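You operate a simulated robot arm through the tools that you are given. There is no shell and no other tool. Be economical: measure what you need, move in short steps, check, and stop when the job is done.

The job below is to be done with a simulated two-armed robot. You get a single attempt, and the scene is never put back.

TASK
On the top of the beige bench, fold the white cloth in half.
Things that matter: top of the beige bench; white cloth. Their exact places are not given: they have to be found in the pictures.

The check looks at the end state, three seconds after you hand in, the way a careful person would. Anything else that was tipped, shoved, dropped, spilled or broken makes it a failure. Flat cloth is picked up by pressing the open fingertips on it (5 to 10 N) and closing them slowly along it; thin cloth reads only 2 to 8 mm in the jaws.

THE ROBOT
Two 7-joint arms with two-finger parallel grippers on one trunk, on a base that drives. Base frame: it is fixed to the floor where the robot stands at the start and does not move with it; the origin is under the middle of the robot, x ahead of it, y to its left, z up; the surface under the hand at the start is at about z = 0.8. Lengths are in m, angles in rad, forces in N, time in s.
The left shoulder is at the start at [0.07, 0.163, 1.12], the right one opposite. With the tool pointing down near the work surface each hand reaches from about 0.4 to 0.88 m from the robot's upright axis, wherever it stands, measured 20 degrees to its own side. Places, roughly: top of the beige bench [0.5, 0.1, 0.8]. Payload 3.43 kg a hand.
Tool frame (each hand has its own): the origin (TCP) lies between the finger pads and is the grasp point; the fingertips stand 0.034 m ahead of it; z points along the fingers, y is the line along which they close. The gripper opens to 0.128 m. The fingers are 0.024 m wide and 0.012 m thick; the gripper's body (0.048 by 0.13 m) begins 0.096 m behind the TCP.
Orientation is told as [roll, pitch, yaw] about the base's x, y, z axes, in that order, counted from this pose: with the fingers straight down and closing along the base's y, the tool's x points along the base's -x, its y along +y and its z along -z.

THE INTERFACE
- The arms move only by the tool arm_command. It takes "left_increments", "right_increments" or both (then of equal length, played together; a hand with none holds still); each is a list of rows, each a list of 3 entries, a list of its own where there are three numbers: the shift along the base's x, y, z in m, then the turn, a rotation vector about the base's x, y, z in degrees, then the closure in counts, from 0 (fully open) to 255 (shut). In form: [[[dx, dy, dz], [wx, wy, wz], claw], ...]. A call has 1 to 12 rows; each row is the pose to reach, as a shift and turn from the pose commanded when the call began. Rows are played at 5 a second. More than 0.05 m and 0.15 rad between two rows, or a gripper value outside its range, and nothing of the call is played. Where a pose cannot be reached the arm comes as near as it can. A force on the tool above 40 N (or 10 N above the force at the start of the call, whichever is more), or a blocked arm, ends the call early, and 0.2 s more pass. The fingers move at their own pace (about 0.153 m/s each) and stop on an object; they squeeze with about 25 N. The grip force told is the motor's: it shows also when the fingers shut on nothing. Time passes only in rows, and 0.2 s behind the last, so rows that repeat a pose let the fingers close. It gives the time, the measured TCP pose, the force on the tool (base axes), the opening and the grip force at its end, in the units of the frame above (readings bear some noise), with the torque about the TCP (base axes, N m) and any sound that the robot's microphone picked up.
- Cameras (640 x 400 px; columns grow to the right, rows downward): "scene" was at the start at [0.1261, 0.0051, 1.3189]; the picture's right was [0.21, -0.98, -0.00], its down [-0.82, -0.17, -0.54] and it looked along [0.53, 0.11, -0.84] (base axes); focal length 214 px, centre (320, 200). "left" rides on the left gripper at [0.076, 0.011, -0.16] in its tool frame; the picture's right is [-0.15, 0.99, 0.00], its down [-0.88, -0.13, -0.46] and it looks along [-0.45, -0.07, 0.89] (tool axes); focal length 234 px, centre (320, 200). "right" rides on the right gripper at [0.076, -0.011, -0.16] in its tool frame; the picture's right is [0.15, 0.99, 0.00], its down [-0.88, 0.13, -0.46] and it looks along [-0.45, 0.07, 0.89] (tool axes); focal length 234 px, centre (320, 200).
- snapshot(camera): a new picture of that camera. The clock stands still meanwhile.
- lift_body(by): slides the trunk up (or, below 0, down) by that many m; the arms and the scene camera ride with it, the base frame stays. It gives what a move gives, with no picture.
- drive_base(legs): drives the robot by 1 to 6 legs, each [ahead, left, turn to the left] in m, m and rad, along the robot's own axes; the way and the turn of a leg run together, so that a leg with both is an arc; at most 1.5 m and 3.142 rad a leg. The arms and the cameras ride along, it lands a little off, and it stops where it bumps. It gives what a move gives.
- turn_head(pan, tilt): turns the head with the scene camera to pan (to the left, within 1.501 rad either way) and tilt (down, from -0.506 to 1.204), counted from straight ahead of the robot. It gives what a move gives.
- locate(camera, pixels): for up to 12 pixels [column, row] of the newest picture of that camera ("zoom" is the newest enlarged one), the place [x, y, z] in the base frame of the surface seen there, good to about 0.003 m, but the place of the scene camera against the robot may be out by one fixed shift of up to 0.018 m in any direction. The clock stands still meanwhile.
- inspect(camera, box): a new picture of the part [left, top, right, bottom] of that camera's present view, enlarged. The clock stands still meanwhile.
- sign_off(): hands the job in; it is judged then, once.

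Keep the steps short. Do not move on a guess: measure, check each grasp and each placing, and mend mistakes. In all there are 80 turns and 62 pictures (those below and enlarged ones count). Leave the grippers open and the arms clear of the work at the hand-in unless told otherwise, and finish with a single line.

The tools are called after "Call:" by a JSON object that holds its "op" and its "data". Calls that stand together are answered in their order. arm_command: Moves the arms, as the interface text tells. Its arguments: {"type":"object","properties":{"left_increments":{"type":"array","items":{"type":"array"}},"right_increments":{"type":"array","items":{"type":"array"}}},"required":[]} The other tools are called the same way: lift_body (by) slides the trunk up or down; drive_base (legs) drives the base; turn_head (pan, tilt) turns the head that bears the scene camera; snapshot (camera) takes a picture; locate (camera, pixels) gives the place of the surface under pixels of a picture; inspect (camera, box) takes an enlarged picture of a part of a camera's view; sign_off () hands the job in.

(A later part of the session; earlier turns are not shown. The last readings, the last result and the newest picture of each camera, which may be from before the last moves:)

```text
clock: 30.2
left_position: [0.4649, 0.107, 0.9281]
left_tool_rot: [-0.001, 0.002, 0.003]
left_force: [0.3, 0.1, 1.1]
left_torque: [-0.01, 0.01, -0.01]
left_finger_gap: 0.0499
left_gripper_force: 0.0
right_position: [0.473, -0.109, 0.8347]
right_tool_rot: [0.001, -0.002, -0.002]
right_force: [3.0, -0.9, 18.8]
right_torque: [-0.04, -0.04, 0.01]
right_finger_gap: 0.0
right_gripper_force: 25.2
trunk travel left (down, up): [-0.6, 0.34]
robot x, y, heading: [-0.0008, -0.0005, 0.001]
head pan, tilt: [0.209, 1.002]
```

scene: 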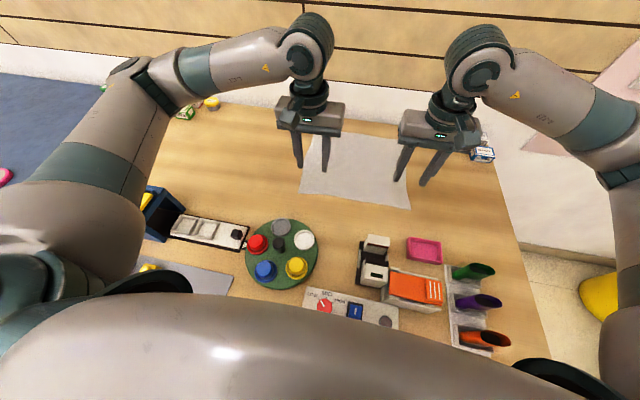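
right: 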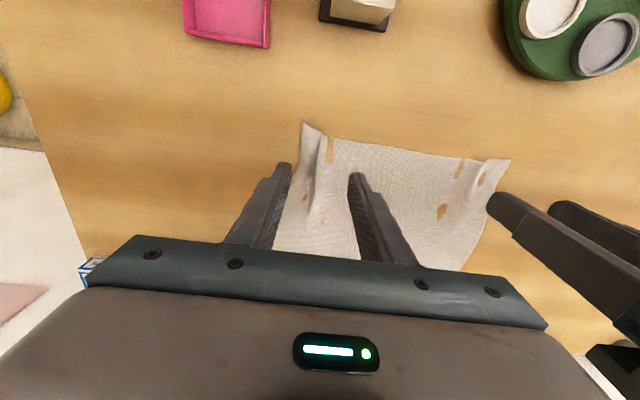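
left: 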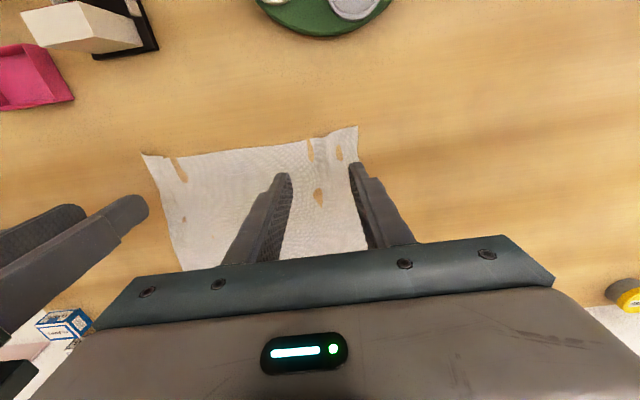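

Pressing at 19 N. I'll ease slightly and drag outward 4.5 cm, then lift.

Call:
{"op": "arm_command", "data": {"right_increments": [[[0, 0, 0.001], [0, 0, 0], 255], [[0, -0.01, 0.001], [0, 0, 0], 255], [[0, -0.02, 0.001], [0, 0, 0], 255], [[0, -0.03, 0.001], [0, 0, 0], 255], [[0, -0.04, 0.001], [0, 0, 0], 255], [[0, -0.045, 0.001], [0, 0, 0], 255], [[0, -0.045, 0.02], [0, 0, 0], 255], [[0, -0.045, 0.05], [0, 0, 0], 200], [[0, -0.045, 0.09], [0, 0, 0], 155], [[0, -0.045, 0.09], [0, 0, 0], 155]]}}

Call:
{"op": "snapshot", "data": {"camera": "right"}}

```text
clock: 32.4
left_position: [0.4653, 0.1063, 0.928]
left_tool_rot: [0.0, 0.001, 0.002]
left_force: [-0.8, -0.3, 0.2]
left_torque: [0.0, -0.01, -0.01]
left_finger_gap: 0.0502
left_gripper_force: 0.0
right_position: [0.4723, -0.1558, 0.9227]
right_tool_rot: [-0.001, 0.001, 0.001]
right_force: [0.8, -0.6, 0.0]
right_torque: [0.02, 0.02, -0.01]
right_finger_gap: 0.0502
right_gripper_force: 0.0
trunk travel left (down, up): [-0.6, 0.34]
robot x, y, heading: [-0.0001, 0.0029, -0.002]
head pan, tilt: [0.209, 1.002]
```

```text
31 pictures are left
```

right: 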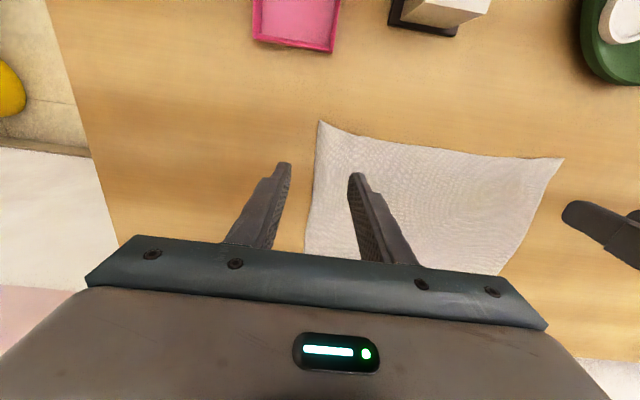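

The drag smoothed the cloth flat. Measuring the near edge again.

Call:
{"op": "locate", "data": {"camera": "right", "pixels": [[321, 125], [350, 137], [390, 144], [440, 150], [500, 155], [559, 160], [314, 180], [308, 220]]}}

Call:
{"op": "inspect", "data": {"camera": "scene", "box": [260, 80, 460, 225]}}

```text
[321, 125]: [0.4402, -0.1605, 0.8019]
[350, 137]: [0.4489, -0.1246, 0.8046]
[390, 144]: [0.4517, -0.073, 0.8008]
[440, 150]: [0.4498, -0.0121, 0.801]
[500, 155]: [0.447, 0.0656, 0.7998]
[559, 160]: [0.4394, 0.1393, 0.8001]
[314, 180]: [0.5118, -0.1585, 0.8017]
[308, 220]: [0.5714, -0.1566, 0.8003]
```

```text
2.76 times, centred on (360, 152) of scene
```

zoom: 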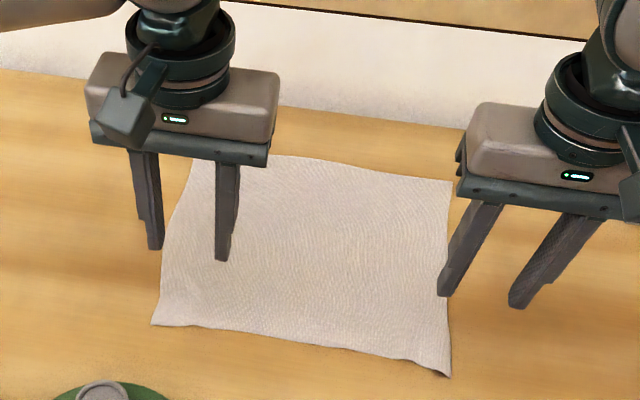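

Flat again: near edge at x≈0.450, corners (0.447,0.148) and (0.440,-0.160). Now the left hand goes to overlap the edge by only ~12 mm (TCP x 0.4525).

Call:
{"op": "arm_command", "data": {"left_increments": [[[-0.013, 0.001, -0.03], [0, 0, 0], 145], [[-0.013, 0.001, -0.06], [0, 0, 0], 145], [[-0.013, 0.001, -0.082], [0, 0, 0], 145], [[-0.013, 0.001, -0.09], [0, 0, 0], 145], [[-0.013, 0.001, -0.093], [0, 0, 0], 145], [[-0.013, 0.001, -0.094], [0, 0, 0], 145], [[-0.013, 0.001, -0.094], [0, 0, 0], 145]]}}

Call:
{"op": "snapshot", "data": {"camera": "left"}}

```text
clock: 34.0
left_position: [0.4524, 0.1071, 0.836]
left_tool_rot: [-0.002, 0.0, 0.002]
left_force: [0.2, 1.3, 3.8]
left_torque: [0.0, 0.0, 0.03]
left_finger_gap: 0.0551
left_gripper_force: 0.1
right_position: [0.4716, -0.1548, 0.9222]
right_tool_rot: [0.001, -0.003, 0.002]
right_force: [-0.4, 0.5, 0.2]
right_torque: [0.03, -0.04, 0.03]
right_finger_gap: 0.0503
right_gripper_force: 0.0
trunk travel left (down, up): [-0.6, 0.34]
robot x, y, heading: [-0.001, -0.0012, 0.006]
head pan, tilt: [0.209, 1.002]
```

```text
29 pictures are left
```

left: 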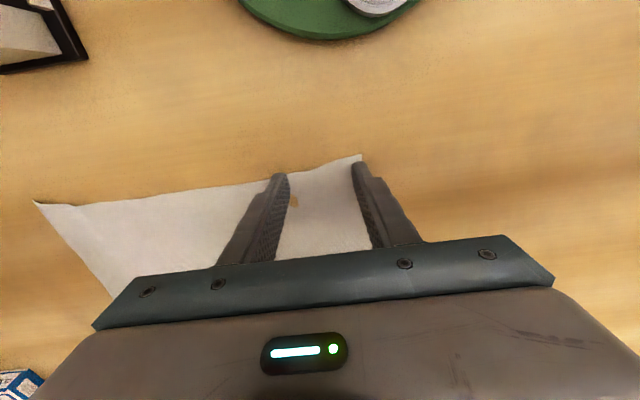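

The fingertips straddle the edge as intended, at 3.8 N. I'll press a little more and close slowly.

Call:
{"op": "arm_command", "data": {"left_increments": [[[0, 0, -0.001], [0, 0, 0], 145], [[0, 0, -0.001], [0, 0, 0], 156], [[0, 0, -0.001], [0, 0, 0], 167], [[0, 0, -0.001], [0, 0, 0], 178], [[0, 0, -0.001], [0, 0, 0], 189], [[0, 0, -0.001], [0, 0, 0], 200], [[0, 0, -0.001], [0, 0, 0], 211], [[0, 0, -0.001], [0, 0, 0], 222], [[0, 0, -0.001], [0, 0, 0], 233], [[0, 0, -0.001], [0, 0, 0], 244], [[0, 0, -0.001], [0, 0, 0], 255], [[0, 0, -0.001], [0, 0, 0], 255]]}}

Call:
{"op": "snapshot", "data": {"camera": "right"}}

```text
clock: 36.6
left_position: [0.451, 0.1066, 0.8344]
left_tool_rot: [0.0, -0.001, 0.002]
left_force: [1.9, -1.8, 19.7]
left_torque: [0.01, -0.06, -0.03]
left_finger_gap: 0.002
left_gripper_force: 25.0
right_position: [0.4712, -0.1558, 0.9224]
right_tool_rot: [-0.001, 0.0, 0.0]
right_force: [-0.3, 0.2, -0.7]
right_torque: [0.01, 0.02, 0.02]
right_finger_gap: 0.0502
right_gripper_force: 0.0
trunk travel left (down, up): [-0.6, 0.34]
robot x, y, heading: [-0.0002, 0.0028, -0.003]
head pan, tilt: [0.209, 1.002]
```

```text
28 pictures are left
```

right: 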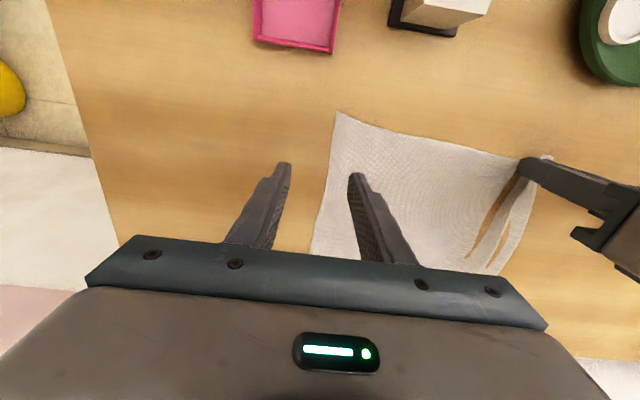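

Left gripped (2 mm). Now measuring the right corner, which moved.

Call:
{"op": "locate", "data": {"camera": "right", "pixels": [[338, 116], [355, 123], [380, 133], [410, 139], [450, 145], [325, 190]]}}

```text
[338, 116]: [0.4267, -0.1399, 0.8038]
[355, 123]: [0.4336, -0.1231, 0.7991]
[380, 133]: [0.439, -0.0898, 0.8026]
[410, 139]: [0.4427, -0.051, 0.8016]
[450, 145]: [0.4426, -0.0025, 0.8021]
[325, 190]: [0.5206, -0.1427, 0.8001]
```

Call:
{"op": "arm_command", "data": {"right_increments": [[[-0.015, 0.03, -0.01], [0, 0, 0], 145], [[-0.033, 0.06, -0.02], [0, 0, 0], 145], [[-0.033, 0.06, -0.05], [0, 0, 0], 145], [[-0.033, 0.06, -0.075], [0, 0, 0], 145], [[-0.033, 0.06, -0.083], [0, 0, 0], 145], [[-0.033, 0.06, -0.086], [0, 0, 0], 145], [[-0.033, 0.06, -0.087], [0, 0, 0], 145], [[-0.033, 0.06, -0.087], [0, 0, 0], 145]]}}

Call:
{"op": "snapshot", "data": {"camera": "right"}}

```text
clock: 38.4
left_position: [0.4518, 0.1068, 0.835]
left_tool_rot: [0.0, -0.002, 0.002]
left_force: [2.8, -0.9, 21.9]
left_torque: [0.03, -0.13, -0.01]
left_finger_gap: 0.002
left_gripper_force: 25.2
right_position: [0.4375, -0.0938, 0.8374]
right_tool_rot: [0.001, 0.0, -0.001]
right_force: [-1.0, 0.1, -0.3]
right_torque: [0.0, -0.03, 0.01]
right_finger_gap: 0.0552
right_gripper_force: 0.0
trunk travel left (down, up): [-0.6, 0.34]
robot x, y, heading: [0.0016, -0.0021, -0.001]
head pan, tilt: [0.209, 1.002]
```

```text
27 pictures are left
```

right: 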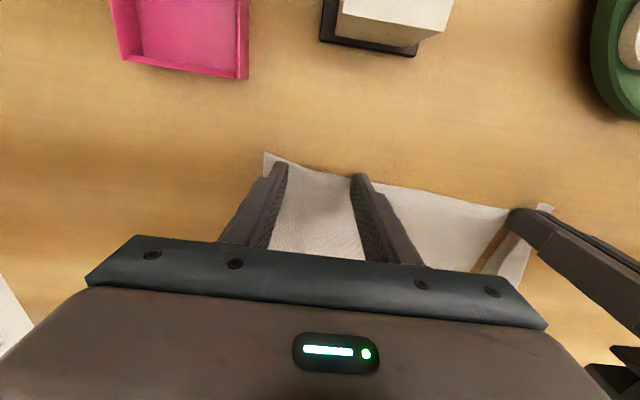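

Well placed, not yet touching. I'll press down 3.5 mm and close slowly.

Call:
{"op": "arm_command", "data": {"right_increments": [[[0, 0, -0.003], [0, 0, 0], 145], [[0, 0, -0.0035], [0, 0, 0], 156], [[0, 0, -0.0035], [0, 0, 0], 167], [[0, 0, -0.0035], [0, 0, 0], 178], [[0, 0, -0.0035], [0, 0, 0], 189], [[0, 0, -0.0035], [0, 0, 0], 200], [[0, 0, -0.0035], [0, 0, 0], 211], [[0, 0, -0.0035], [0, 0, 0], 222], [[0, 0, -0.0035], [0, 0, 0], 233], [[0, 0, -0.0035], [0, 0, 0], 244], [[0, 0, -0.0035], [0, 0, 0], 255], [[0, 0, -0.0035], [0, 0, 0], 255]]}}

Call:
{"op": "snapshot", "data": {"camera": "right"}}

```text
clock: 41.1
left_position: [0.4516, 0.1051, 0.8365]
left_tool_rot: [-0.004, -0.001, 0.0]
left_force: [-1.8, -4.3, 7.0]
left_torque: [-0.13, 0.02, -0.01]
left_finger_gap: 0.0021
left_gripper_force: 25.3
right_position: [0.4399, -0.0939, 0.8361]
right_tool_rot: [0.005, -0.001, 0.001]
right_force: [-2.1, 5.8, 14.3]
right_torque: [0.11, 0.06, 0.0]
right_finger_gap: 0.002
right_gripper_force: 25.1
trunk travel left (down, up): [-0.6, 0.34]
robot x, y, heading: [-0.002, 0.0013, 0.0]
head pan, tilt: [0.209, 1.002]
stopped in row 12 (right hand): the force on the tool passed its limit at 40 N (the readings are from after the stop); the commanded pose is now the measured one
```

```text
26 pictures are left
```

right: 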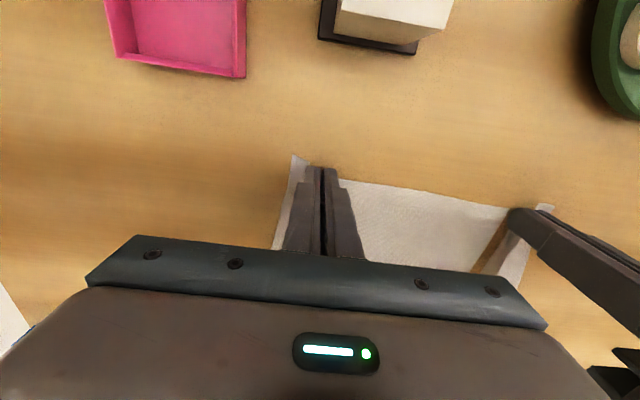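

Both grips read 2 mm with a small overlap. Now the arc over the mid-line (x≈0.585), kept a bit low with the tips tilted back. I'll pause past the top to look.

Call:
{"op": "arm_command", "data": {"left_increments": [[[0.0035, 0, 0.014], [0, 0, 0], 255], [[0.0135, 0, 0.039], [0, 0, 0], 255], [[0.038, 0, 0.064], [0, 8, 0], 255], [[0.068, 0, 0.083], [0, 16, 0], 255], [[0.097, 0, 0.091], [0, 24, 0], 255], [[0.122, 0, 0.093], [0, 24, 0], 255], [[0.147, 0, 0.088], [0, 24, 0], 255], [[0.147, 0, 0.088], [0, 24, 0], 255]], "right_increments": [[[0.0035, 0, 0.014], [0, 0, 0], 255], [[0.0155, 0, 0.039], [0, 0, 0], 255], [[0.042, 0, 0.064], [0, 8, 0], 255], [[0.074, 0, 0.083], [0, 16, 0], 255], [[0.105, 0, 0.091], [0, 24, 0], 255], [[0.132, 0, 0.093], [0, 24, 0], 255], [[0.159, 0, 0.088], [0, 24, 0], 255], [[0.159, 0, 0.088], [0, 24, 0], 255]]}}

Call:
{"op": "inspect", "data": {"camera": "scene", "box": [260, 80, 460, 225]}}

```text
clock: 42.9
left_position: [0.5962, 0.1044, 0.9209]
left_tool_rot: [0.0, 0.418, 0.001]
left_force: [1.5, -6.0, -0.9]
left_torque: [-0.15, -0.04, 0.13]
left_finger_gap: 0.0021
left_gripper_force: 24.7
right_position: [0.6006, -0.0929, 0.9216]
right_tool_rot: [0.002, 0.416, 0.003]
right_force: [-0.9, 6.6, 0.3]
right_torque: [0.26, 0.0, 0.02]
right_finger_gap: 0.0017
right_gripper_force: 24.8
trunk travel left (down, up): [-0.6, 0.34]
robot x, y, heading: [-0.0004, -0.0002, -0.001]
head pan, tilt: [0.209, 1.002]
```

```text
2.76 times, centred on (360, 152) of scene
```

zoom: 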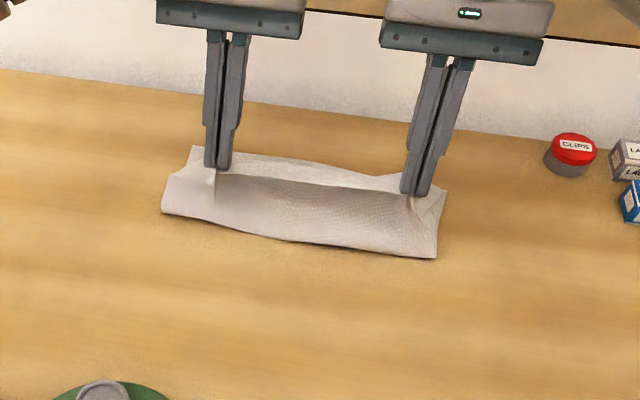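

The fold line is well placed now. Continuing forward and down to just above the far edge.

Call:
{"op": "arm_command", "data": {"left_increments": [[[0.02, 0, -0.011], [0, -4, 0], 255], [[0.042, 0, -0.025], [0, -8, 0], 255], [[0.067, 0, -0.04], [0, -9, 0], 255], [[0.087, 0, -0.053], [0, -9, 0], 255], [[0.102, 0, -0.065], [0, -9, 0], 255], [[0.112, 0, -0.073], [0, -9, 0], 255], [[0.112, 0, -0.073], [0, -9, 0], 255]], "right_increments": [[[0.02, 0, -0.011], [0, -4, 0], 255], [[0.042, 0, -0.025], [0, -8, 0], 255], [[0.067, 0, -0.04], [0, -9, 0], 255], [[0.087, 0, -0.053], [0, -9, 0], 255], [[0.102, 0, -0.065], [0, -9, 0], 255], [[0.112, 0, -0.073], [0, -9, 0], 255], [[0.112, 0, -0.073], [0, -9, 0], 255]]}}

Call:
{"op": "inspect", "data": {"camera": "scene", "box": [260, 80, 460, 225]}}

Call:
{"op": "snapshot", "data": {"camera": "left"}}

```text
clock: 44.5
left_position: [0.7112, 0.1051, 0.8484]
left_tool_rot: [0.0, 0.263, 0.001]
left_force: [1.0, -3.9, 0.0]
left_torque: [-0.13, -0.02, 0.04]
left_finger_gap: 0.002
left_gripper_force: 25.2
right_position: [0.7114, -0.0939, 0.8478]
right_tool_rot: [0.0, 0.262, 0.0]
right_force: [-1.4, 3.0, 0.1]
right_torque: [0.15, 0.01, 0.02]
right_finger_gap: 0.0019
right_gripper_force: 25.0
trunk travel left (down, up): [-0.6, 0.34]
robot x, y, heading: [0.001, 0.002, 0.001]
head pan, tilt: [0.209, 1.002]
```

```text
2.76 times, centred on (360, 152) of scene
```

zoom: 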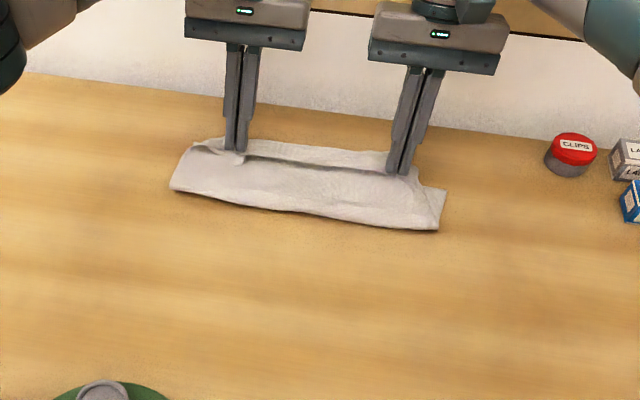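

```text
23 pictures are left
```

left: 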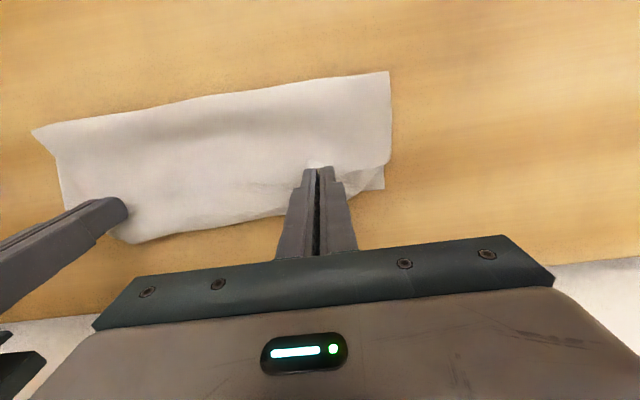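

Call:
{"op": "locate", "data": {"camera": "left", "pixels": [[385, 76], [300, 89], [200, 103], [100, 120], [38, 132], [380, 188], [386, 160], [250, 214], [140, 238], [250, 180], [200, 160]]}}

Call:
{"op": "locate", "data": {"camera": "zoom", "pixels": [[205, 145], [320, 150], [320, 167], [440, 190], [430, 225], [300, 205]]}}

```text
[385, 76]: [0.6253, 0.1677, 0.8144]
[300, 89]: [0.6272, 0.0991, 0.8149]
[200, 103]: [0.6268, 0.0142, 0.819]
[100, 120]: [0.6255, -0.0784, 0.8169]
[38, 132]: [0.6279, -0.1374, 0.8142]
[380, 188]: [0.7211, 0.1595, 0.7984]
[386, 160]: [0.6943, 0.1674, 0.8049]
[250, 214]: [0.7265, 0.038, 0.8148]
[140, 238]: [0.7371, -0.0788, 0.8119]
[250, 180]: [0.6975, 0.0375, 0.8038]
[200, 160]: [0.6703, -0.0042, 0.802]
```

```text
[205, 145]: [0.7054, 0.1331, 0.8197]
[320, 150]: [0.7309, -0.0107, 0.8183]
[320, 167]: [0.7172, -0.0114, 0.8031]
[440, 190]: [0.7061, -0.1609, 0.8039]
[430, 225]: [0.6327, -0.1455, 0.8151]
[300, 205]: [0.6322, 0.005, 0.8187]
```

The fold line crept to x≈0.622 because the edge curls around the fingertips. It's parallel to the edge, but the halves are unequal. I'll swing back to re-lay the fold line at ≈0.58, lower there with the 40° tilt so the slack stays in the top layer, then pull the top edge forward later by dragging.

Call:
{"op": "arm_command", "data": {"left_increments": [[[-0.021, 0, 0.022], [0, 0, 0], 255], [[-0.051, 0, 0.047], [0, 5, 0], 255], [[-0.081, 0, 0.062], [0, 10, 0], 255], [[-0.111, 0, 0.067], [0, 17, 0], 255], [[-0.126, 0, 0.065], [0, 25, 0], 255], [[-0.13, 0, 0.06], [0, 25, 0], 255], [[-0.13, 0, 0.06], [0, 25, 0], 255], [[-0.114, 0, 0.038], [0, 25, 0], 255], [[-0.094, 0, 0.013], [0, 25, 0], 255], [[-0.094, 0, 0.013], [0, 25, 0], 255]], "right_increments": [[[-0.021, 0, 0.022], [0, 0, 0], 255], [[-0.051, 0, 0.047], [0, 5, 0], 255], [[-0.081, 0, 0.062], [0, 10, 0], 255], [[-0.111, 0, 0.067], [0, 17, 0], 255], [[-0.126, 0, 0.065], [0, 25, 0], 255], [[-0.13, 0, 0.06], [0, 25, 0], 255], [[-0.13, 0, 0.06], [0, 25, 0], 255], [[-0.114, 0, 0.038], [0, 25, 0], 255], [[-0.094, 0, 0.013], [0, 25, 0], 255], [[-0.094, 0, 0.013], [0, 25, 0], 255]]}}

Call:
{"op": "inspect", "data": {"camera": "scene", "box": [260, 80, 460, 225]}}

```text
clock: 46.7
left_position: [0.6144, 0.1057, 0.8637]
left_tool_rot: [0.0, 0.697, 0.001]
left_force: [-0.1, -6.3, 0.2]
left_torque: [-0.13, -0.04, 0.11]
left_finger_gap: 0.0019
left_gripper_force: 25.3
right_position: [0.6166, -0.0931, 0.8608]
right_tool_rot: [0.0, 0.696, 0.0]
right_force: [0.6, 5.3, 0.3]
right_torque: [0.22, -0.02, -0.05]
right_finger_gap: 0.0019
right_gripper_force: 25.3
trunk travel left (down, up): [-0.6, 0.34]
robot x, y, heading: [-0.0013, 0.0002, 0.005]
head pan, tilt: [0.209, 1.002]
```

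```text
2.76 times, centred on (360, 152) of scene
```

zoom: 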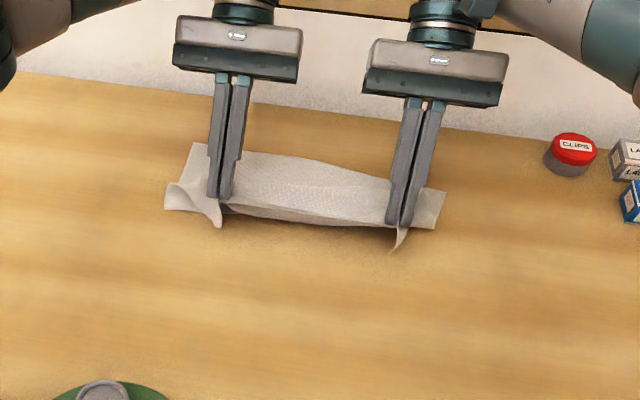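

Call:
{"op": "locate", "data": {"camera": "zoom", "pixels": [[310, 222], [310, 214], [310, 190], [310, 165], [170, 208], [205, 218], [425, 227], [395, 245], [195, 146], [440, 195]]}}

Call:
{"op": "snapshot", "data": {"camera": "left"}}

```text
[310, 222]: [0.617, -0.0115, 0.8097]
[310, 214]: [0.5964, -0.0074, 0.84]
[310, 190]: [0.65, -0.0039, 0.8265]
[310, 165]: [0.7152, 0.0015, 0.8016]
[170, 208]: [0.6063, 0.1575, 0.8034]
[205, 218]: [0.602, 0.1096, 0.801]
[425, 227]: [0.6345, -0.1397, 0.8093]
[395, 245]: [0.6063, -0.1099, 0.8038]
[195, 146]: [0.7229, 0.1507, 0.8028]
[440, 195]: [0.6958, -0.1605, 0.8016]
```

```text
21 pictures are left
```

left: 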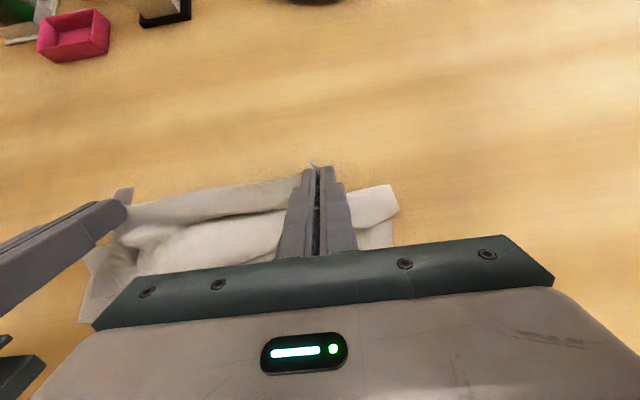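

The bulge fell forward and the fold line is still ≈0.61. I'll lift once more to re-lay it and come down shorter (tips ending x≈0.68), so that less of the fold line is pulled. The tuck gets smoothed afterwards by dragging, which worked well before.

Call:
{"op": "arm_command", "data": {"left_increments": [[[-0.017, 0, 0.024], [0, -5, 0], 255], [[-0.032, 0, 0.049], [0, -10, 0], 255], [[-0.035, 0, 0.058], [0, -16, 0], 255], [[-0.035, 0, 0.058], [0, -16, 0], 255], [[-0.005, 0, 0.049], [0, -20, 0], 255], [[0.018, 0, 0.036], [0, -24, 0], 255], [[0.038, 0, 0.021], [0, -25, 0], 255], [[0.053, 0, 0.007], [0, -25, 0], 255], [[0.063, 0, -0.005], [0, -25, 0], 255], [[0.068, 0, -0.013], [0, -25, 0], 255], [[0.071, 0, -0.02], [0, -25, 0], 255], [[0.071, 0, -0.02], [0, -25, 0], 255]], "right_increments": [[[-0.017, 0, 0.024], [0, -5, 0], 255], [[-0.032, 0, 0.049], [0, -10, 0], 255], [[-0.035, 0, 0.058], [0, -16, 0], 255], [[-0.035, 0, 0.058], [0, -16, 0], 255], [[-0.005, 0, 0.049], [0, -20, 0], 255], [[0.018, 0, 0.036], [0, -24, 0], 255], [[0.038, 0, 0.021], [0, -25, 0], 255], [[0.053, 0, 0.007], [0, -25, 0], 255], [[0.063, 0, -0.005], [0, -25, 0], 255], [[0.068, 0, -0.013], [0, -25, 0], 255], [[0.071, 0, -0.02], [0, -25, 0], 255], [[0.071, 0, -0.02], [0, -25, 0], 255]]}}

Call:
{"op": "inspect", "data": {"camera": "scene", "box": [260, 80, 460, 225]}}

```text
clock: 49.3
left_position: [0.6887, 0.1049, 0.8432]
left_tool_rot: [-0.001, 0.262, 0.001]
left_force: [0.0, -7.4, 0.2]
left_torque: [-0.29, 0.0, 0.08]
left_finger_gap: 0.002
left_gripper_force: 25.1
right_position: [0.6874, -0.0944, 0.8418]
right_tool_rot: [0.003, 0.26, 0.0]
right_force: [0.1, 8.2, 0.9]
right_torque: [0.3, 0.01, 0.02]
right_finger_gap: 0.0019
right_gripper_force: 25.3
trunk travel left (down, up): [-0.6, 0.34]
robot x, y, heading: [-0.0013, -0.0022, -0.004]
head pan, tilt: [0.209, 1.002]
```

```text
2.76 times, centred on (360, 152) of scene
```

zoom: 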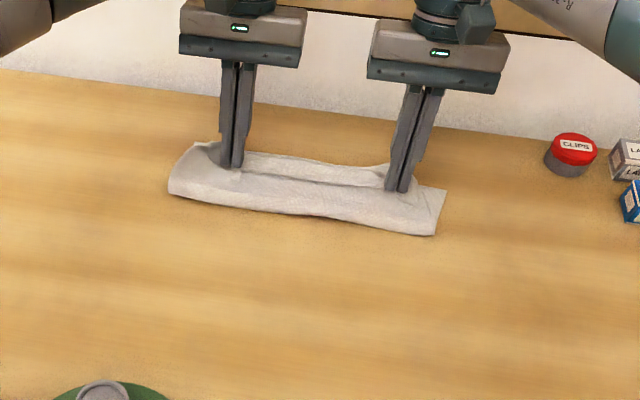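

Tips are now just above the lower layer. Releasing gently and rising clear to see how it lies.

Call:
{"op": "arm_command", "data": {"left_increments": [[[0, 0, -0.003], [0, 0, 0], 255], [[0, 0, -0.003], [0, 0, 0], 225], [[0, 0, -0.003], [0, 0, 0], 190], [[0, 0, -0.003], [0, 0, 0], 190], [[0.002, 0, 0.01], [0, 0, 0], 190], [[0.006, 0, 0.03], [0, -5, 0], 190], [[0.006, 0, 0.06], [0, -10, 0], 190], [[0.0, 0, 0.09], [0, -15, 0], 190], [[-0.03, 0, 0.12], [0, -15, 0], 255], [[-0.06, 0.03, 0.14], [0, -15, 0], 255]], "right_increments": [[[0, 0, -0.003], [0, 0, 0], 255], [[0, 0, -0.003], [0, 0, 0], 225], [[0, 0, -0.003], [0, 0, 0], 190], [[0, 0, -0.003], [0, 0, 0], 190], [[0.002, 0, 0.01], [0, 0, 0], 190], [[0.006, 0, 0.03], [0, -5, 0], 190], [[0.006, 0, 0.06], [0, -10, 0], 190], [[0.0, 0, 0.09], [0, -15, 0], 190], [[-0.03, 0, 0.12], [0, -15, 0], 255], [[-0.06, -0.03, 0.14], [0, -15, 0], 255]]}}

Call:
{"op": "snapshot", "data": {"camera": "left"}}

Call:
{"op": "snapshot", "data": {"camera": "right"}}

```text
clock: 51.5
left_position: [0.6266, 0.1371, 0.9857]
left_tool_rot: [0.0, -0.001, 0.001]
left_force: [-0.8, 1.0, 0.1]
left_torque: [0.02, -0.02, 0.0]
left_finger_gap: 0.0
left_gripper_force: 24.8
right_position: [0.6259, -0.1252, 0.9822]
right_tool_rot: [0.001, -0.002, 0.001]
right_force: [0.1, 0.2, 0.1]
right_torque: [-0.01, -0.03, 0.02]
right_finger_gap: 0.0002
right_gripper_force: 24.6
trunk travel left (down, up): [-0.6, 0.34]
robot x, y, heading: [-0.0003, 0.0022, -0.0]
head pan, tilt: [0.209, 1.002]
```

```text
19 pictures are left
```

left: 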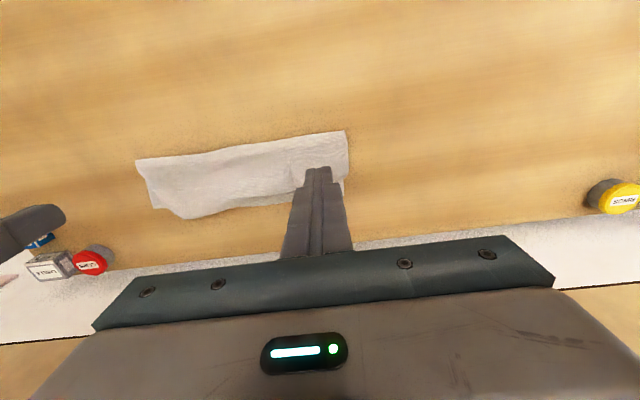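

```text
18 pictures are left
```

right: 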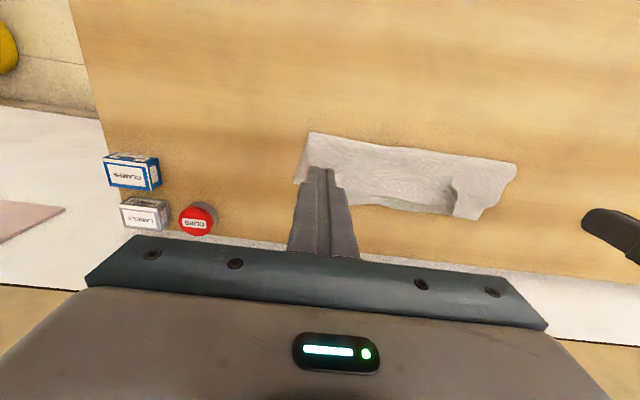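

Call:
{"op": "locate", "data": {"camera": "right", "pixels": [[312, 135], [400, 148], [512, 166], [298, 180], [378, 204], [425, 210], [480, 217], [485, 205], [460, 190]]}}

Call:
{"op": "locate", "data": {"camera": "left", "pixels": [[342, 134], [240, 148], [138, 161], [342, 185], [340, 200], [270, 204], [190, 216], [165, 205], [147, 190], [300, 165]]}}

Call:
{"op": "inspect", "data": {"camera": "left", "box": [120, 110, 360, 240]}}

Call:
{"op": "inspect", "data": {"camera": "right", "box": [280, 110, 530, 245]}}

```text
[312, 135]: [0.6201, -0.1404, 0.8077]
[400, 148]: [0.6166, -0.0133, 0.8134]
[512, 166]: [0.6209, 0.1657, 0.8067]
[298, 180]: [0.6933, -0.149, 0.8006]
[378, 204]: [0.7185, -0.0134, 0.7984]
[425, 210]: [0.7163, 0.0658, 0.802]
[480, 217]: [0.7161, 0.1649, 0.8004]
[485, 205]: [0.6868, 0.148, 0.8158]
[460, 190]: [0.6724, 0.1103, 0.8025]
```

```text
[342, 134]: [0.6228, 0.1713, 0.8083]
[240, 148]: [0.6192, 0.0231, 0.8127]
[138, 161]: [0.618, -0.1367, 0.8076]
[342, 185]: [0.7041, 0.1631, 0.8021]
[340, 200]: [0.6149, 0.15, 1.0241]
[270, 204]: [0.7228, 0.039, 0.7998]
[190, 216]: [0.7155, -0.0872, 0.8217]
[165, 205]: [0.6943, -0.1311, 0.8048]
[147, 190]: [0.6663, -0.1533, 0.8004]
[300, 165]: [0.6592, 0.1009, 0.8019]
```

```text
2.67 times, centred on (240, 175) of left
```

zoom: 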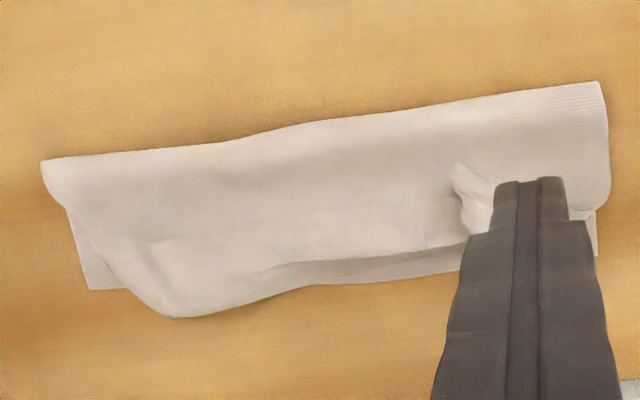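

```text
2.56 times, centred on (405, 178) of right
```

zoom: 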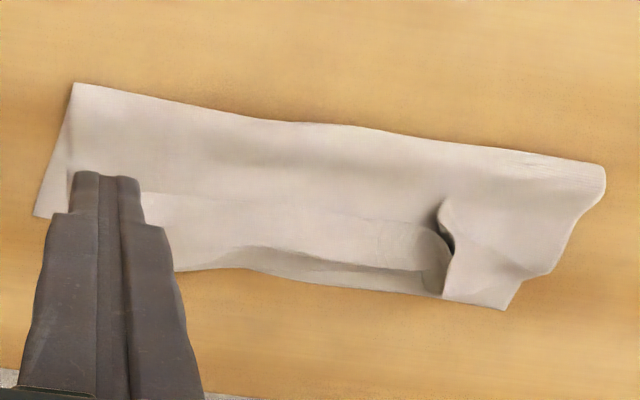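

The fold line is straight at x≈0.618. The top edge is turned back as a narrow flap (x≈0.69–0.71) with the lower layer's edge at ≈0.72. I'll press both shut fingertips on the flap at y≈±0.075 to push it forward and unroll it. First touching down.

Call:
{"op": "arm_command", "data": {"left_increments": [[[0.035, -0.028, -0.03], [0, 0, 0], 255], [[0.07, -0.055, -0.05], [0, 0, 0], 255], [[0.07, -0.055, -0.09], [0, 0, 0], 255], [[0.07, -0.055, -0.122], [0, 0, 0], 255], [[0.07, -0.055, -0.136], [0, 0, 0], 255], [[0.07, -0.055, -0.142], [0, 0, 0], 255], [[0.07, -0.055, -0.142], [0, 0, 0], 255]], "right_increments": [[[0.035, 0.028, -0.03], [0, 0, 0], 255], [[0.07, 0.054, -0.05], [0, 0, 0], 255], [[0.07, 0.054, -0.09], [0, 0, 0], 255], [[0.07, 0.054, -0.122], [0, 0, 0], 255], [[0.07, 0.054, -0.136], [0, 0, 0], 255], [[0.07, 0.054, -0.142], [0, 0, 0], 255], [[0.07, 0.054, -0.142], [0, 0, 0], 255]]}}

```text
refused: row 1 steps farther than a row can; nothing moved
```

Call:
{"op": "arm_command", "data": {"left_increments": [[[0.025, -0.02, -0.02], [0, 0, 0], 255], [[0.05, -0.04, -0.04], [0, 0, 0], 255], [[0.07, -0.055, -0.06], [0, 0, 0], 255], [[0.07, -0.055, -0.095], [0, 0, 0], 255], [[0.07, -0.055, -0.122], [0, 0, 0], 255], [[0.07, -0.055, -0.136], [0, 0, 0], 255], [[0.07, -0.055, -0.142], [0, 0, 0], 255], [[0.07, -0.055, -0.142], [0, 0, 0], 255]], "right_increments": [[[0.025, 0.02, -0.02], [0, 0, 0], 255], [[0.05, 0.04, -0.04], [0, 0, 0], 255], [[0.07, 0.054, -0.06], [0, 0, 0], 255], [[0.07, 0.054, -0.095], [0, 0, 0], 255], [[0.07, 0.054, -0.122], [0, 0, 0], 255], [[0.07, 0.054, -0.136], [0, 0, 0], 255], [[0.07, 0.054, -0.142], [0, 0, 0], 255], [[0.07, 0.054, -0.142], [0, 0, 0], 255]]}}

Call:
{"op": "snapshot", "data": {"camera": "right"}}

```text
clock: 53.3
left_position: [0.6974, 0.0809, 0.8392]
left_tool_rot: [0.0, 0.0, 0.0]
left_force: [0.4, -0.4, -0.6]
left_torque: [-0.02, 0.03, 0.0]
left_finger_gap: 0.0
left_gripper_force: 25.1
right_position: [0.6979, -0.07, 0.8397]
right_tool_rot: [0.001, -0.001, 0.0]
right_force: [0.1, 1.6, 0.8]
right_torque: [0.03, -0.01, -0.01]
right_finger_gap: 0.0
right_gripper_force: 24.8
trunk travel left (down, up): [-0.6, 0.34]
robot x, y, heading: [-0.0017, -0.0044, -0.001]
head pan, tilt: [0.209, 1.002]
```

```text
15 pictures are left
```

right: 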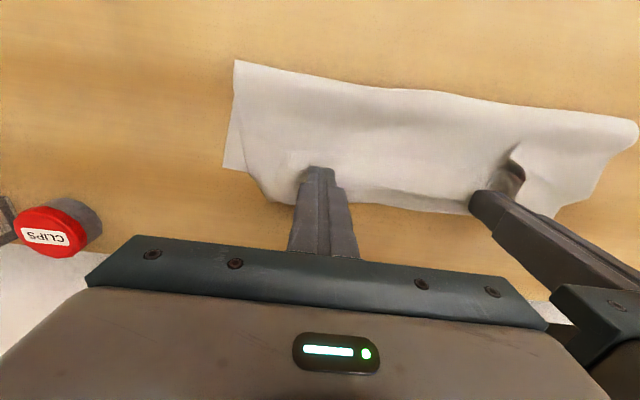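

The tips are right over the flap and just touching. I'll press 3 mm more, drag forward 4 cm, and lift.

Call:
{"op": "arm_command", "data": {"left_increments": [[[0, 0, -0.002], [0, 0, 0], 255], [[0, 0, -0.0035], [0, 0, 0], 255], [[0.008, 0.003, -0.0035], [0, 0, 0], 255], [[0.016, 0.006, -0.0035], [0, 0, 0], 255], [[0.024, 0.009, -0.0035], [0, 0, 0], 255], [[0.032, 0.012, -0.0035], [0, 0, 0], 255], [[0.04, 0.015, -0.0035], [0, 0, 0], 255], [[0.04, 0.015, 0.005], [0, 0, 0], 255], [[0.04, 0.015, 0.04], [0, 0, 0], 255], [[0.01, 0.04, 0.06], [0, 0, 0], 255], [[-0.03, 0.06, 0.08], [0, 0, 0], 255], [[-0.06, 0.08, 0.1], [0, 0, 0], 255]], "right_increments": [[[0, 0, -0.002], [0, 0, 0], 255], [[0, 0, -0.0035], [0, 0, 0], 255], [[0.008, -0.003, -0.0035], [0, 0, 0], 255], [[0.016, -0.006, -0.0035], [0, 0, 0], 255], [[0.024, -0.009, -0.0035], [0, 0, 0], 255], [[0.032, -0.012, -0.0035], [0, 0, 0], 255], [[0.04, -0.015, -0.0035], [0, 0, 0], 255], [[0.04, -0.015, 0.005], [0, 0, 0], 255], [[0.04, -0.015, 0.04], [0, 0, 0], 255], [[0.01, -0.04, 0.06], [0, 0, 0], 255], [[-0.03, -0.06, 0.08], [0, 0, 0], 255], [[-0.06, -0.08, 0.1], [0, 0, 0], 255]]}}

Call:
{"op": "inspect", "data": {"camera": "scene", "box": [280, 100, 440, 200]}}

```text
clock: 55.9
left_position: [0.6325, 0.1612, 0.939]
left_tool_rot: [-0.001, -0.003, 0.0]
left_force: [1.0, -0.3, 0.4]
left_torque: [-0.02, -0.02, 0.01]
left_finger_gap: 0.0
left_gripper_force: 24.7
right_position: [0.6371, -0.1516, 0.9423]
right_tool_rot: [0.001, -0.003, 0.0]
right_force: [-0.7, 0.9, -0.3]
right_torque: [0.02, -0.04, 0.01]
right_finger_gap: 0.0002
right_gripper_force: 24.6
trunk travel left (down, up): [-0.6, 0.34]
robot x, y, heading: [0.0011, 0.0006, -0.001]
head pan, tilt: [0.209, 1.002]
```

```text
4.00 times, centred on (360, 150) of scene
```

zoom: 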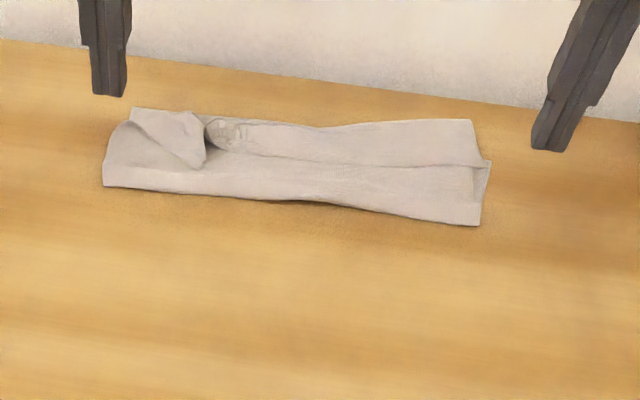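

Call:
{"op": "locate", "data": {"camera": "zoom", "pixels": [[108, 183], [290, 197], [475, 222], [135, 112], [320, 129], [465, 123], [487, 165], [360, 163], [230, 130], [200, 155], [360, 145], [470, 175]]}}

Call:
{"op": "snapshot", "data": {"camera": "left"}}

Call:
{"op": "snapshot", "data": {"camera": "right"}}

```text
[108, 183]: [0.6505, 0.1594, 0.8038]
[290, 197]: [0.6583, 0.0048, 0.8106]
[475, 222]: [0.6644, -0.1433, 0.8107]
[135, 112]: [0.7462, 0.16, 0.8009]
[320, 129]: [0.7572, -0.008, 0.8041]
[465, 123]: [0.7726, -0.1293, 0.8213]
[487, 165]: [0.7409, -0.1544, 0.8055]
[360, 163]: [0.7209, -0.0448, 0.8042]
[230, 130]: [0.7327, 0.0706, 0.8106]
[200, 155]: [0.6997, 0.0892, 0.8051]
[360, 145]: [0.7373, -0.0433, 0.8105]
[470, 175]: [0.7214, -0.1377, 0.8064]
```

```text
13 pictures are left
```

left: 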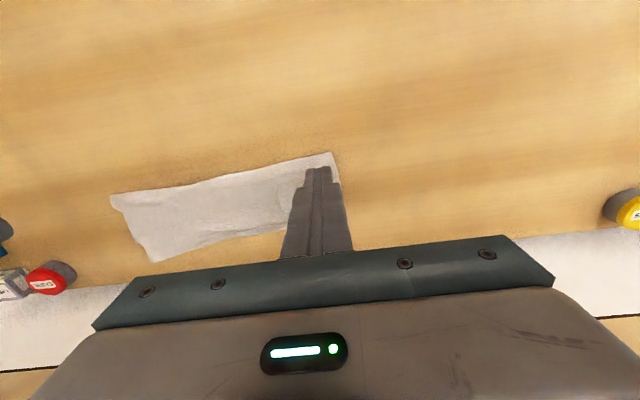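

```text
12 pictures are left
```

right: 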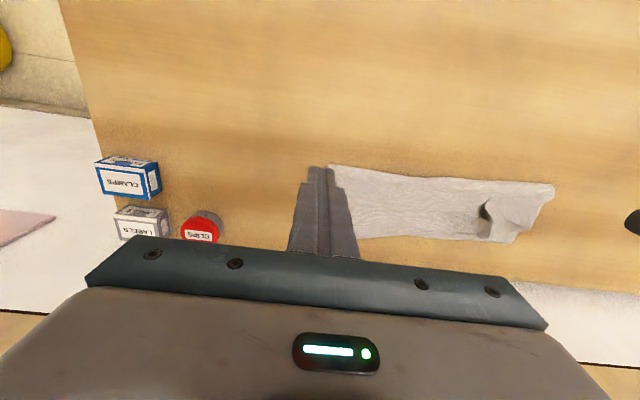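

The press-drag moved all layers together (fold line now ≈0.657, front ≈0.755), so layers don't slide on each other. I'd rather lift the flap back by its standing gathers, unfold, and redo the carry starting farther back. I'll raise the hands and look closely.

Call:
{"op": "arm_command", "data": {"left_increments": [[[0, 0.03, 0.03], [0, 0, 0], 200], [[0, 0.06, 0.06], [0, 0, 0], 155], [[0, 0.06, 0.06], [0, 0, 0], 155]], "right_increments": [[[0, -0.03, 0.03], [0, 0, 0], 200], [[0, -0.06, 0.06], [0, 0, 0], 155], [[0, -0.06, 0.06], [0, 0, 0], 155]]}}

Call:
{"op": "inspect", "data": {"camera": "right", "box": [320, 120, 620, 280]}}

```text
clock: 56.7
left_position: [0.6354, 0.2198, 0.9981]
left_tool_rot: [0.001, 0.001, 0.001]
left_force: [0.0, 0.3, 0.2]
left_torque: [-0.01, 0.0, 0.03]
left_finger_gap: 0.0502
left_gripper_force: 0.1
right_position: [0.6398, -0.2092, 0.9985]
right_tool_rot: [0.001, 0.001, -0.001]
right_force: [-0.4, -0.2, 0.0]
right_torque: [0.0, -0.01, -0.01]
right_finger_gap: 0.0501
right_gripper_force: 0.0
trunk travel left (down, up): [-0.6, 0.34]
robot x, y, heading: [-0.0007, -0.0032, 0.004]
head pan, tilt: [0.209, 1.002]
```

```text
2.13 times, centred on (470, 200) of right
```

zoom: 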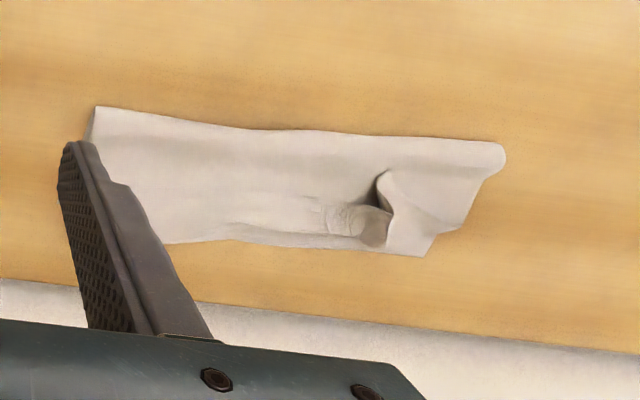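

Call:
{"op": "inspect", "data": {"camera": "scene", "box": [300, 115, 412, 168]}}

Call:
{"op": "locate", "data": {"camera": "zoom", "pixels": [[100, 100], [200, 100]]}}

```text
5.71 times, centred on (356, 142) of scene
```

zoom: 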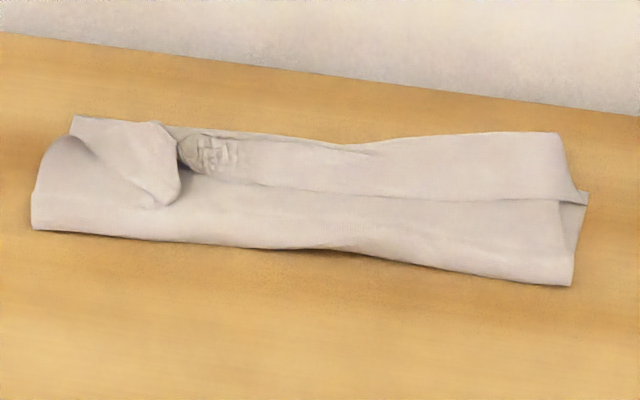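

```text
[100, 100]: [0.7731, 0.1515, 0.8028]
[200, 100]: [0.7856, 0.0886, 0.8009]
```

The flap edge runs from zoom (240,180) to (580,205), with a folded corner standing at the left around (170,190). Measuring those for pinching.

Call:
{"op": "locate", "data": {"camera": "zoom", "pixels": [[165, 200], [178, 180], [155, 128], [120, 160], [75, 120], [75, 145], [440, 198], [520, 202], [575, 203], [520, 185], [560, 140], [583, 198]]}}

```text
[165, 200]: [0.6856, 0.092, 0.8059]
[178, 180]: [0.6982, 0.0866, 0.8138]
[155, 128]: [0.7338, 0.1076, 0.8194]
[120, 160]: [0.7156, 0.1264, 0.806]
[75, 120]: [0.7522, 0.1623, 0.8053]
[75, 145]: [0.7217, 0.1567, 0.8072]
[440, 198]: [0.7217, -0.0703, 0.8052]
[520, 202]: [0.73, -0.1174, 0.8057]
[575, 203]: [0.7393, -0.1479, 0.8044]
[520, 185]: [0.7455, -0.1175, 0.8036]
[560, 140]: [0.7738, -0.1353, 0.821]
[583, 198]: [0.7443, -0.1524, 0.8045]
```

Left: pinch the standing corner flap around (0.718, 0.118), and right: the raised front bulge around (0.765,-0.115). Both tips stop ~6 mm above the lower layers so only the upper cloth is caught.

Call:
{"op": "arm_command", "data": {"left_increments": [[[0.02, -0.025, -0.02], [0, 0, 0], 145], [[0.04, -0.05, -0.04], [0, 0, 0], 145], [[0.06, -0.075, -0.06], [0, 0, 0], 145], [[0.08, -0.102, -0.078], [0, 0, 0], 145], [[0.08, -0.102, -0.11], [0, 0, 0], 145], [[0.08, -0.102, -0.135], [0, 0, 0], 145], [[0.08, -0.102, -0.15], [0, 0, 0], 145], [[0.08, -0.102, -0.158], [0, 0, 0], 145], [[0.08, -0.102, -0.158], [0, 0, 0], 185], [[0.08, -0.102, -0.158], [0, 0, 0], 220], [[0.08, -0.102, -0.158], [0, 0, 0], 255], [[0.08, -0.102, -0.158], [0, 0, 0], 255]], "right_increments": [[[0.03, 0.022, -0.02], [0, 0, 0], 145], [[0.06, 0.045, -0.04], [0, 0, 0], 145], [[0.09, 0.068, -0.06], [0, 0, 0], 145], [[0.125, 0.095, -0.078], [0, 0, 0], 145], [[0.127, 0.095, -0.11], [0, 0, 0], 145], [[0.127, 0.095, -0.135], [0, 0, 0], 145], [[0.127, 0.095, -0.15], [0, 0, 0], 145], [[0.127, 0.095, -0.159], [0, 0, 0], 145], [[0.127, 0.095, -0.159], [0, 0, 0], 185], [[0.127, 0.095, -0.159], [0, 0, 0], 220], [[0.127, 0.095, -0.159], [0, 0, 0], 255], [[0.127, 0.095, -0.159], [0, 0, 0], 255]]}}

```text
clock: 59.3
left_position: [0.7173, 0.1179, 0.8433]
left_tool_rot: [-0.001, 0.0, 0.001]
left_force: [-0.6, -0.1, 0.8]
left_torque: [-0.02, 0.0, 0.01]
left_finger_gap: 0.0019
left_gripper_force: 24.9
right_position: [0.7641, -0.1152, 0.8409]
right_tool_rot: [0.002, -0.002, 0.001]
right_force: [0.1, -0.4, 0.5]
right_torque: [0.02, -0.02, 0.04]
right_finger_gap: 0.0
right_gripper_force: 24.6
trunk travel left (down, up): [-0.6, 0.34]
robot x, y, heading: [0.0015, -0.0027, 0.002]
head pan, tilt: [0.209, 1.002]
```

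Left caught cloth (1.9 mm); right caught none. Retrying the right about 4.5 mm lower, with slow closing.

Call:
{"op": "arm_command", "data": {"right_increments": [[[0, 0, 0.01], [0, 0, 0], 145], [[0, 0, 0.01], [0, 0, 0], 145], [[-0.003, 0.0, -0.003], [0, 0, 0], 145], [[-0.003, 0, -0.005], [0, 0, 0], 145], [[-0.003, 0, -0.005], [0, 0, 0], 160], [[-0.003, 0, -0.005], [0, 0, 0], 175], [[-0.003, 0, -0.005], [0, 0, 0], 190], [[-0.003, 0, -0.005], [0, 0, 0], 205], [[-0.003, 0, -0.005], [0, 0, 0], 220], [[-0.003, 0, -0.005], [0, 0, 0], 235], [[-0.003, 0, -0.005], [0, 0, 0], 255], [[-0.003, 0, -0.005], [0, 0, 0], 255]]}}

```text
clock: 61.9
left_position: [0.718, 0.1182, 0.8413]
left_tool_rot: [0.0, 0.001, 0.001]
left_force: [0.4, -0.2, 0.3]
left_torque: [-0.03, 0.02, -0.01]
left_finger_gap: 0.0021
left_gripper_force: 24.6
right_position: [0.7616, -0.1148, 0.8364]
right_tool_rot: [0.002, -0.003, 0.0]
right_force: [0.0, -0.3, 2.9]
right_torque: [0.02, 0.02, -0.02]
right_finger_gap: 0.0001
right_gripper_force: 25.4
trunk travel left (down, up): [-0.6, 0.34]
robot x, y, heading: [0.0017, 0.0012, -0.0]
head pan, tilt: [0.209, 1.002]
```

Still nothing on the right. I'll lift the right clear and unfold with the left hand alone: up, then back toward the robot. The top layer should follow.

Call:
{"op": "arm_command", "data": {"left_increments": [[[0, 0, 0.03], [0, 0, 0], 255], [[-0.02, 0, 0.06], [0, 0, 0], 255], [[-0.055, 0, 0.08], [0, 0, 0], 255], [[-0.095, 0, 0.085], [0, 0, 0], 255], [[-0.135, 0, 0.075], [0, 0, 0], 255], [[-0.17, 0, 0.05], [0, 0, 0], 255], [[-0.195, 0, 0.02], [0, 0, 0], 255], [[-0.205, 0, 0.01], [0, 0, 0], 255], [[-0.205, 0, 0.01], [0, 0, 0], 255]], "right_increments": [[[0, 0, 0.03], [0, 0, 0], 255], [[0, -0.01, 0.06], [0, 0, 0], 255], [[0, -0.03, 0.09], [0, 0, 0], 255], [[-0.02, -0.05, 0.12], [0, 0, 0], 200], [[-0.04, -0.07, 0.12], [0, 0, 0], 145], [[-0.06, -0.08, 0.12], [0, 0, 0], 145], [[-0.08, -0.08, 0.12], [0, 0, 0], 145], [[-0.1, -0.08, 0.12], [0, 0, 0], 145], [[-0.1, -0.08, 0.12], [0, 0, 0], 145]]}}

Call:
{"op": "inspect", "data": {"camera": "scene", "box": [280, 100, 440, 210]}}

```text
clock: 63.9
left_position: [0.5134, 0.1184, 0.8536]
left_tool_rot: [-0.002, 0.002, 0.004]
left_force: [-0.5, -0.1, 0.1]
left_torque: [0.01, 0.01, 0.01]
left_finger_gap: 0.0021
left_gripper_force: 24.9
right_position: [0.6634, -0.1941, 0.955]
right_tool_rot: [0.002, 0.0, 0.0]
right_force: [0.1, 0.0, 0.6]
right_torque: [0.03, 0.01, 0.0]
right_finger_gap: 0.0551
right_gripper_force: 0.0
trunk travel left (down, up): [-0.6, 0.34]
robot x, y, heading: [0.0003, 0.002, -0.002]
head pan, tilt: [0.209, 1.002]
```

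```text
3.64 times, centred on (360, 155) of scene
```

zoom: 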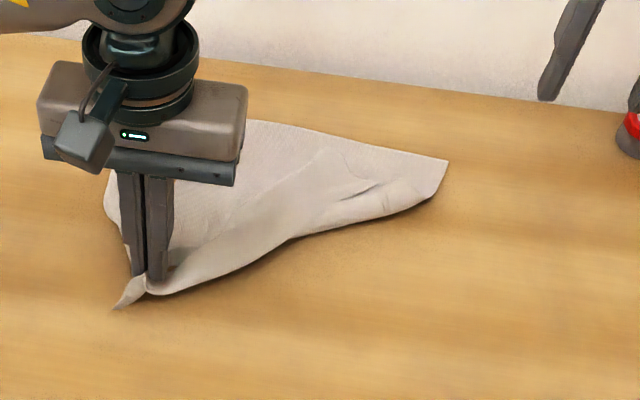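

The left half has unfolded. Near zoom (340–390,185) the still-folded right portion shows a lifted edge. Measuring there.

Call:
{"op": "locate", "data": {"camera": "zoom", "pixels": [[447, 160], [435, 195], [385, 180], [345, 196], [365, 175], [400, 190], [420, 175], [370, 205], [300, 230], [330, 150], [380, 150], [410, 205]]}}

Call:
{"op": "inspect", "data": {"camera": "right", "box": [320, 60, 640, 260]}}

```text
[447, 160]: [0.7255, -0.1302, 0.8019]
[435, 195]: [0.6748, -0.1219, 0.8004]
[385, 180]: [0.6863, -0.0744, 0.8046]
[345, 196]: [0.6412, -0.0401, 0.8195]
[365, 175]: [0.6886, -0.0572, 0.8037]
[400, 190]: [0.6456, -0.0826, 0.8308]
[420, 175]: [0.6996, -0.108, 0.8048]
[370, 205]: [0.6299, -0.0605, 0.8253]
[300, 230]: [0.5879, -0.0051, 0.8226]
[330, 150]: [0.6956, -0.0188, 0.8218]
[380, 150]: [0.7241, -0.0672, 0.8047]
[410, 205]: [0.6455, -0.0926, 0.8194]
```

```text
2.00 times, centred on (480, 160) of right
```

zoom: 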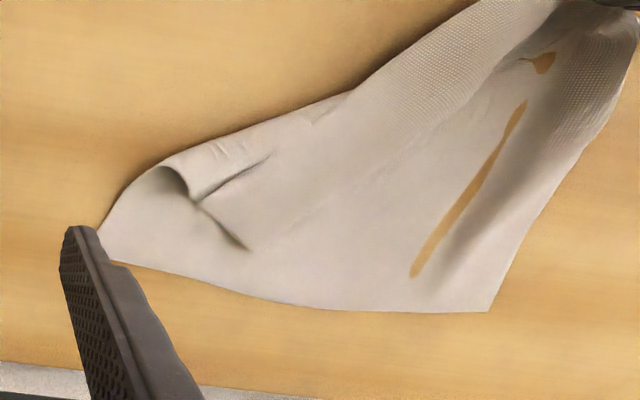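

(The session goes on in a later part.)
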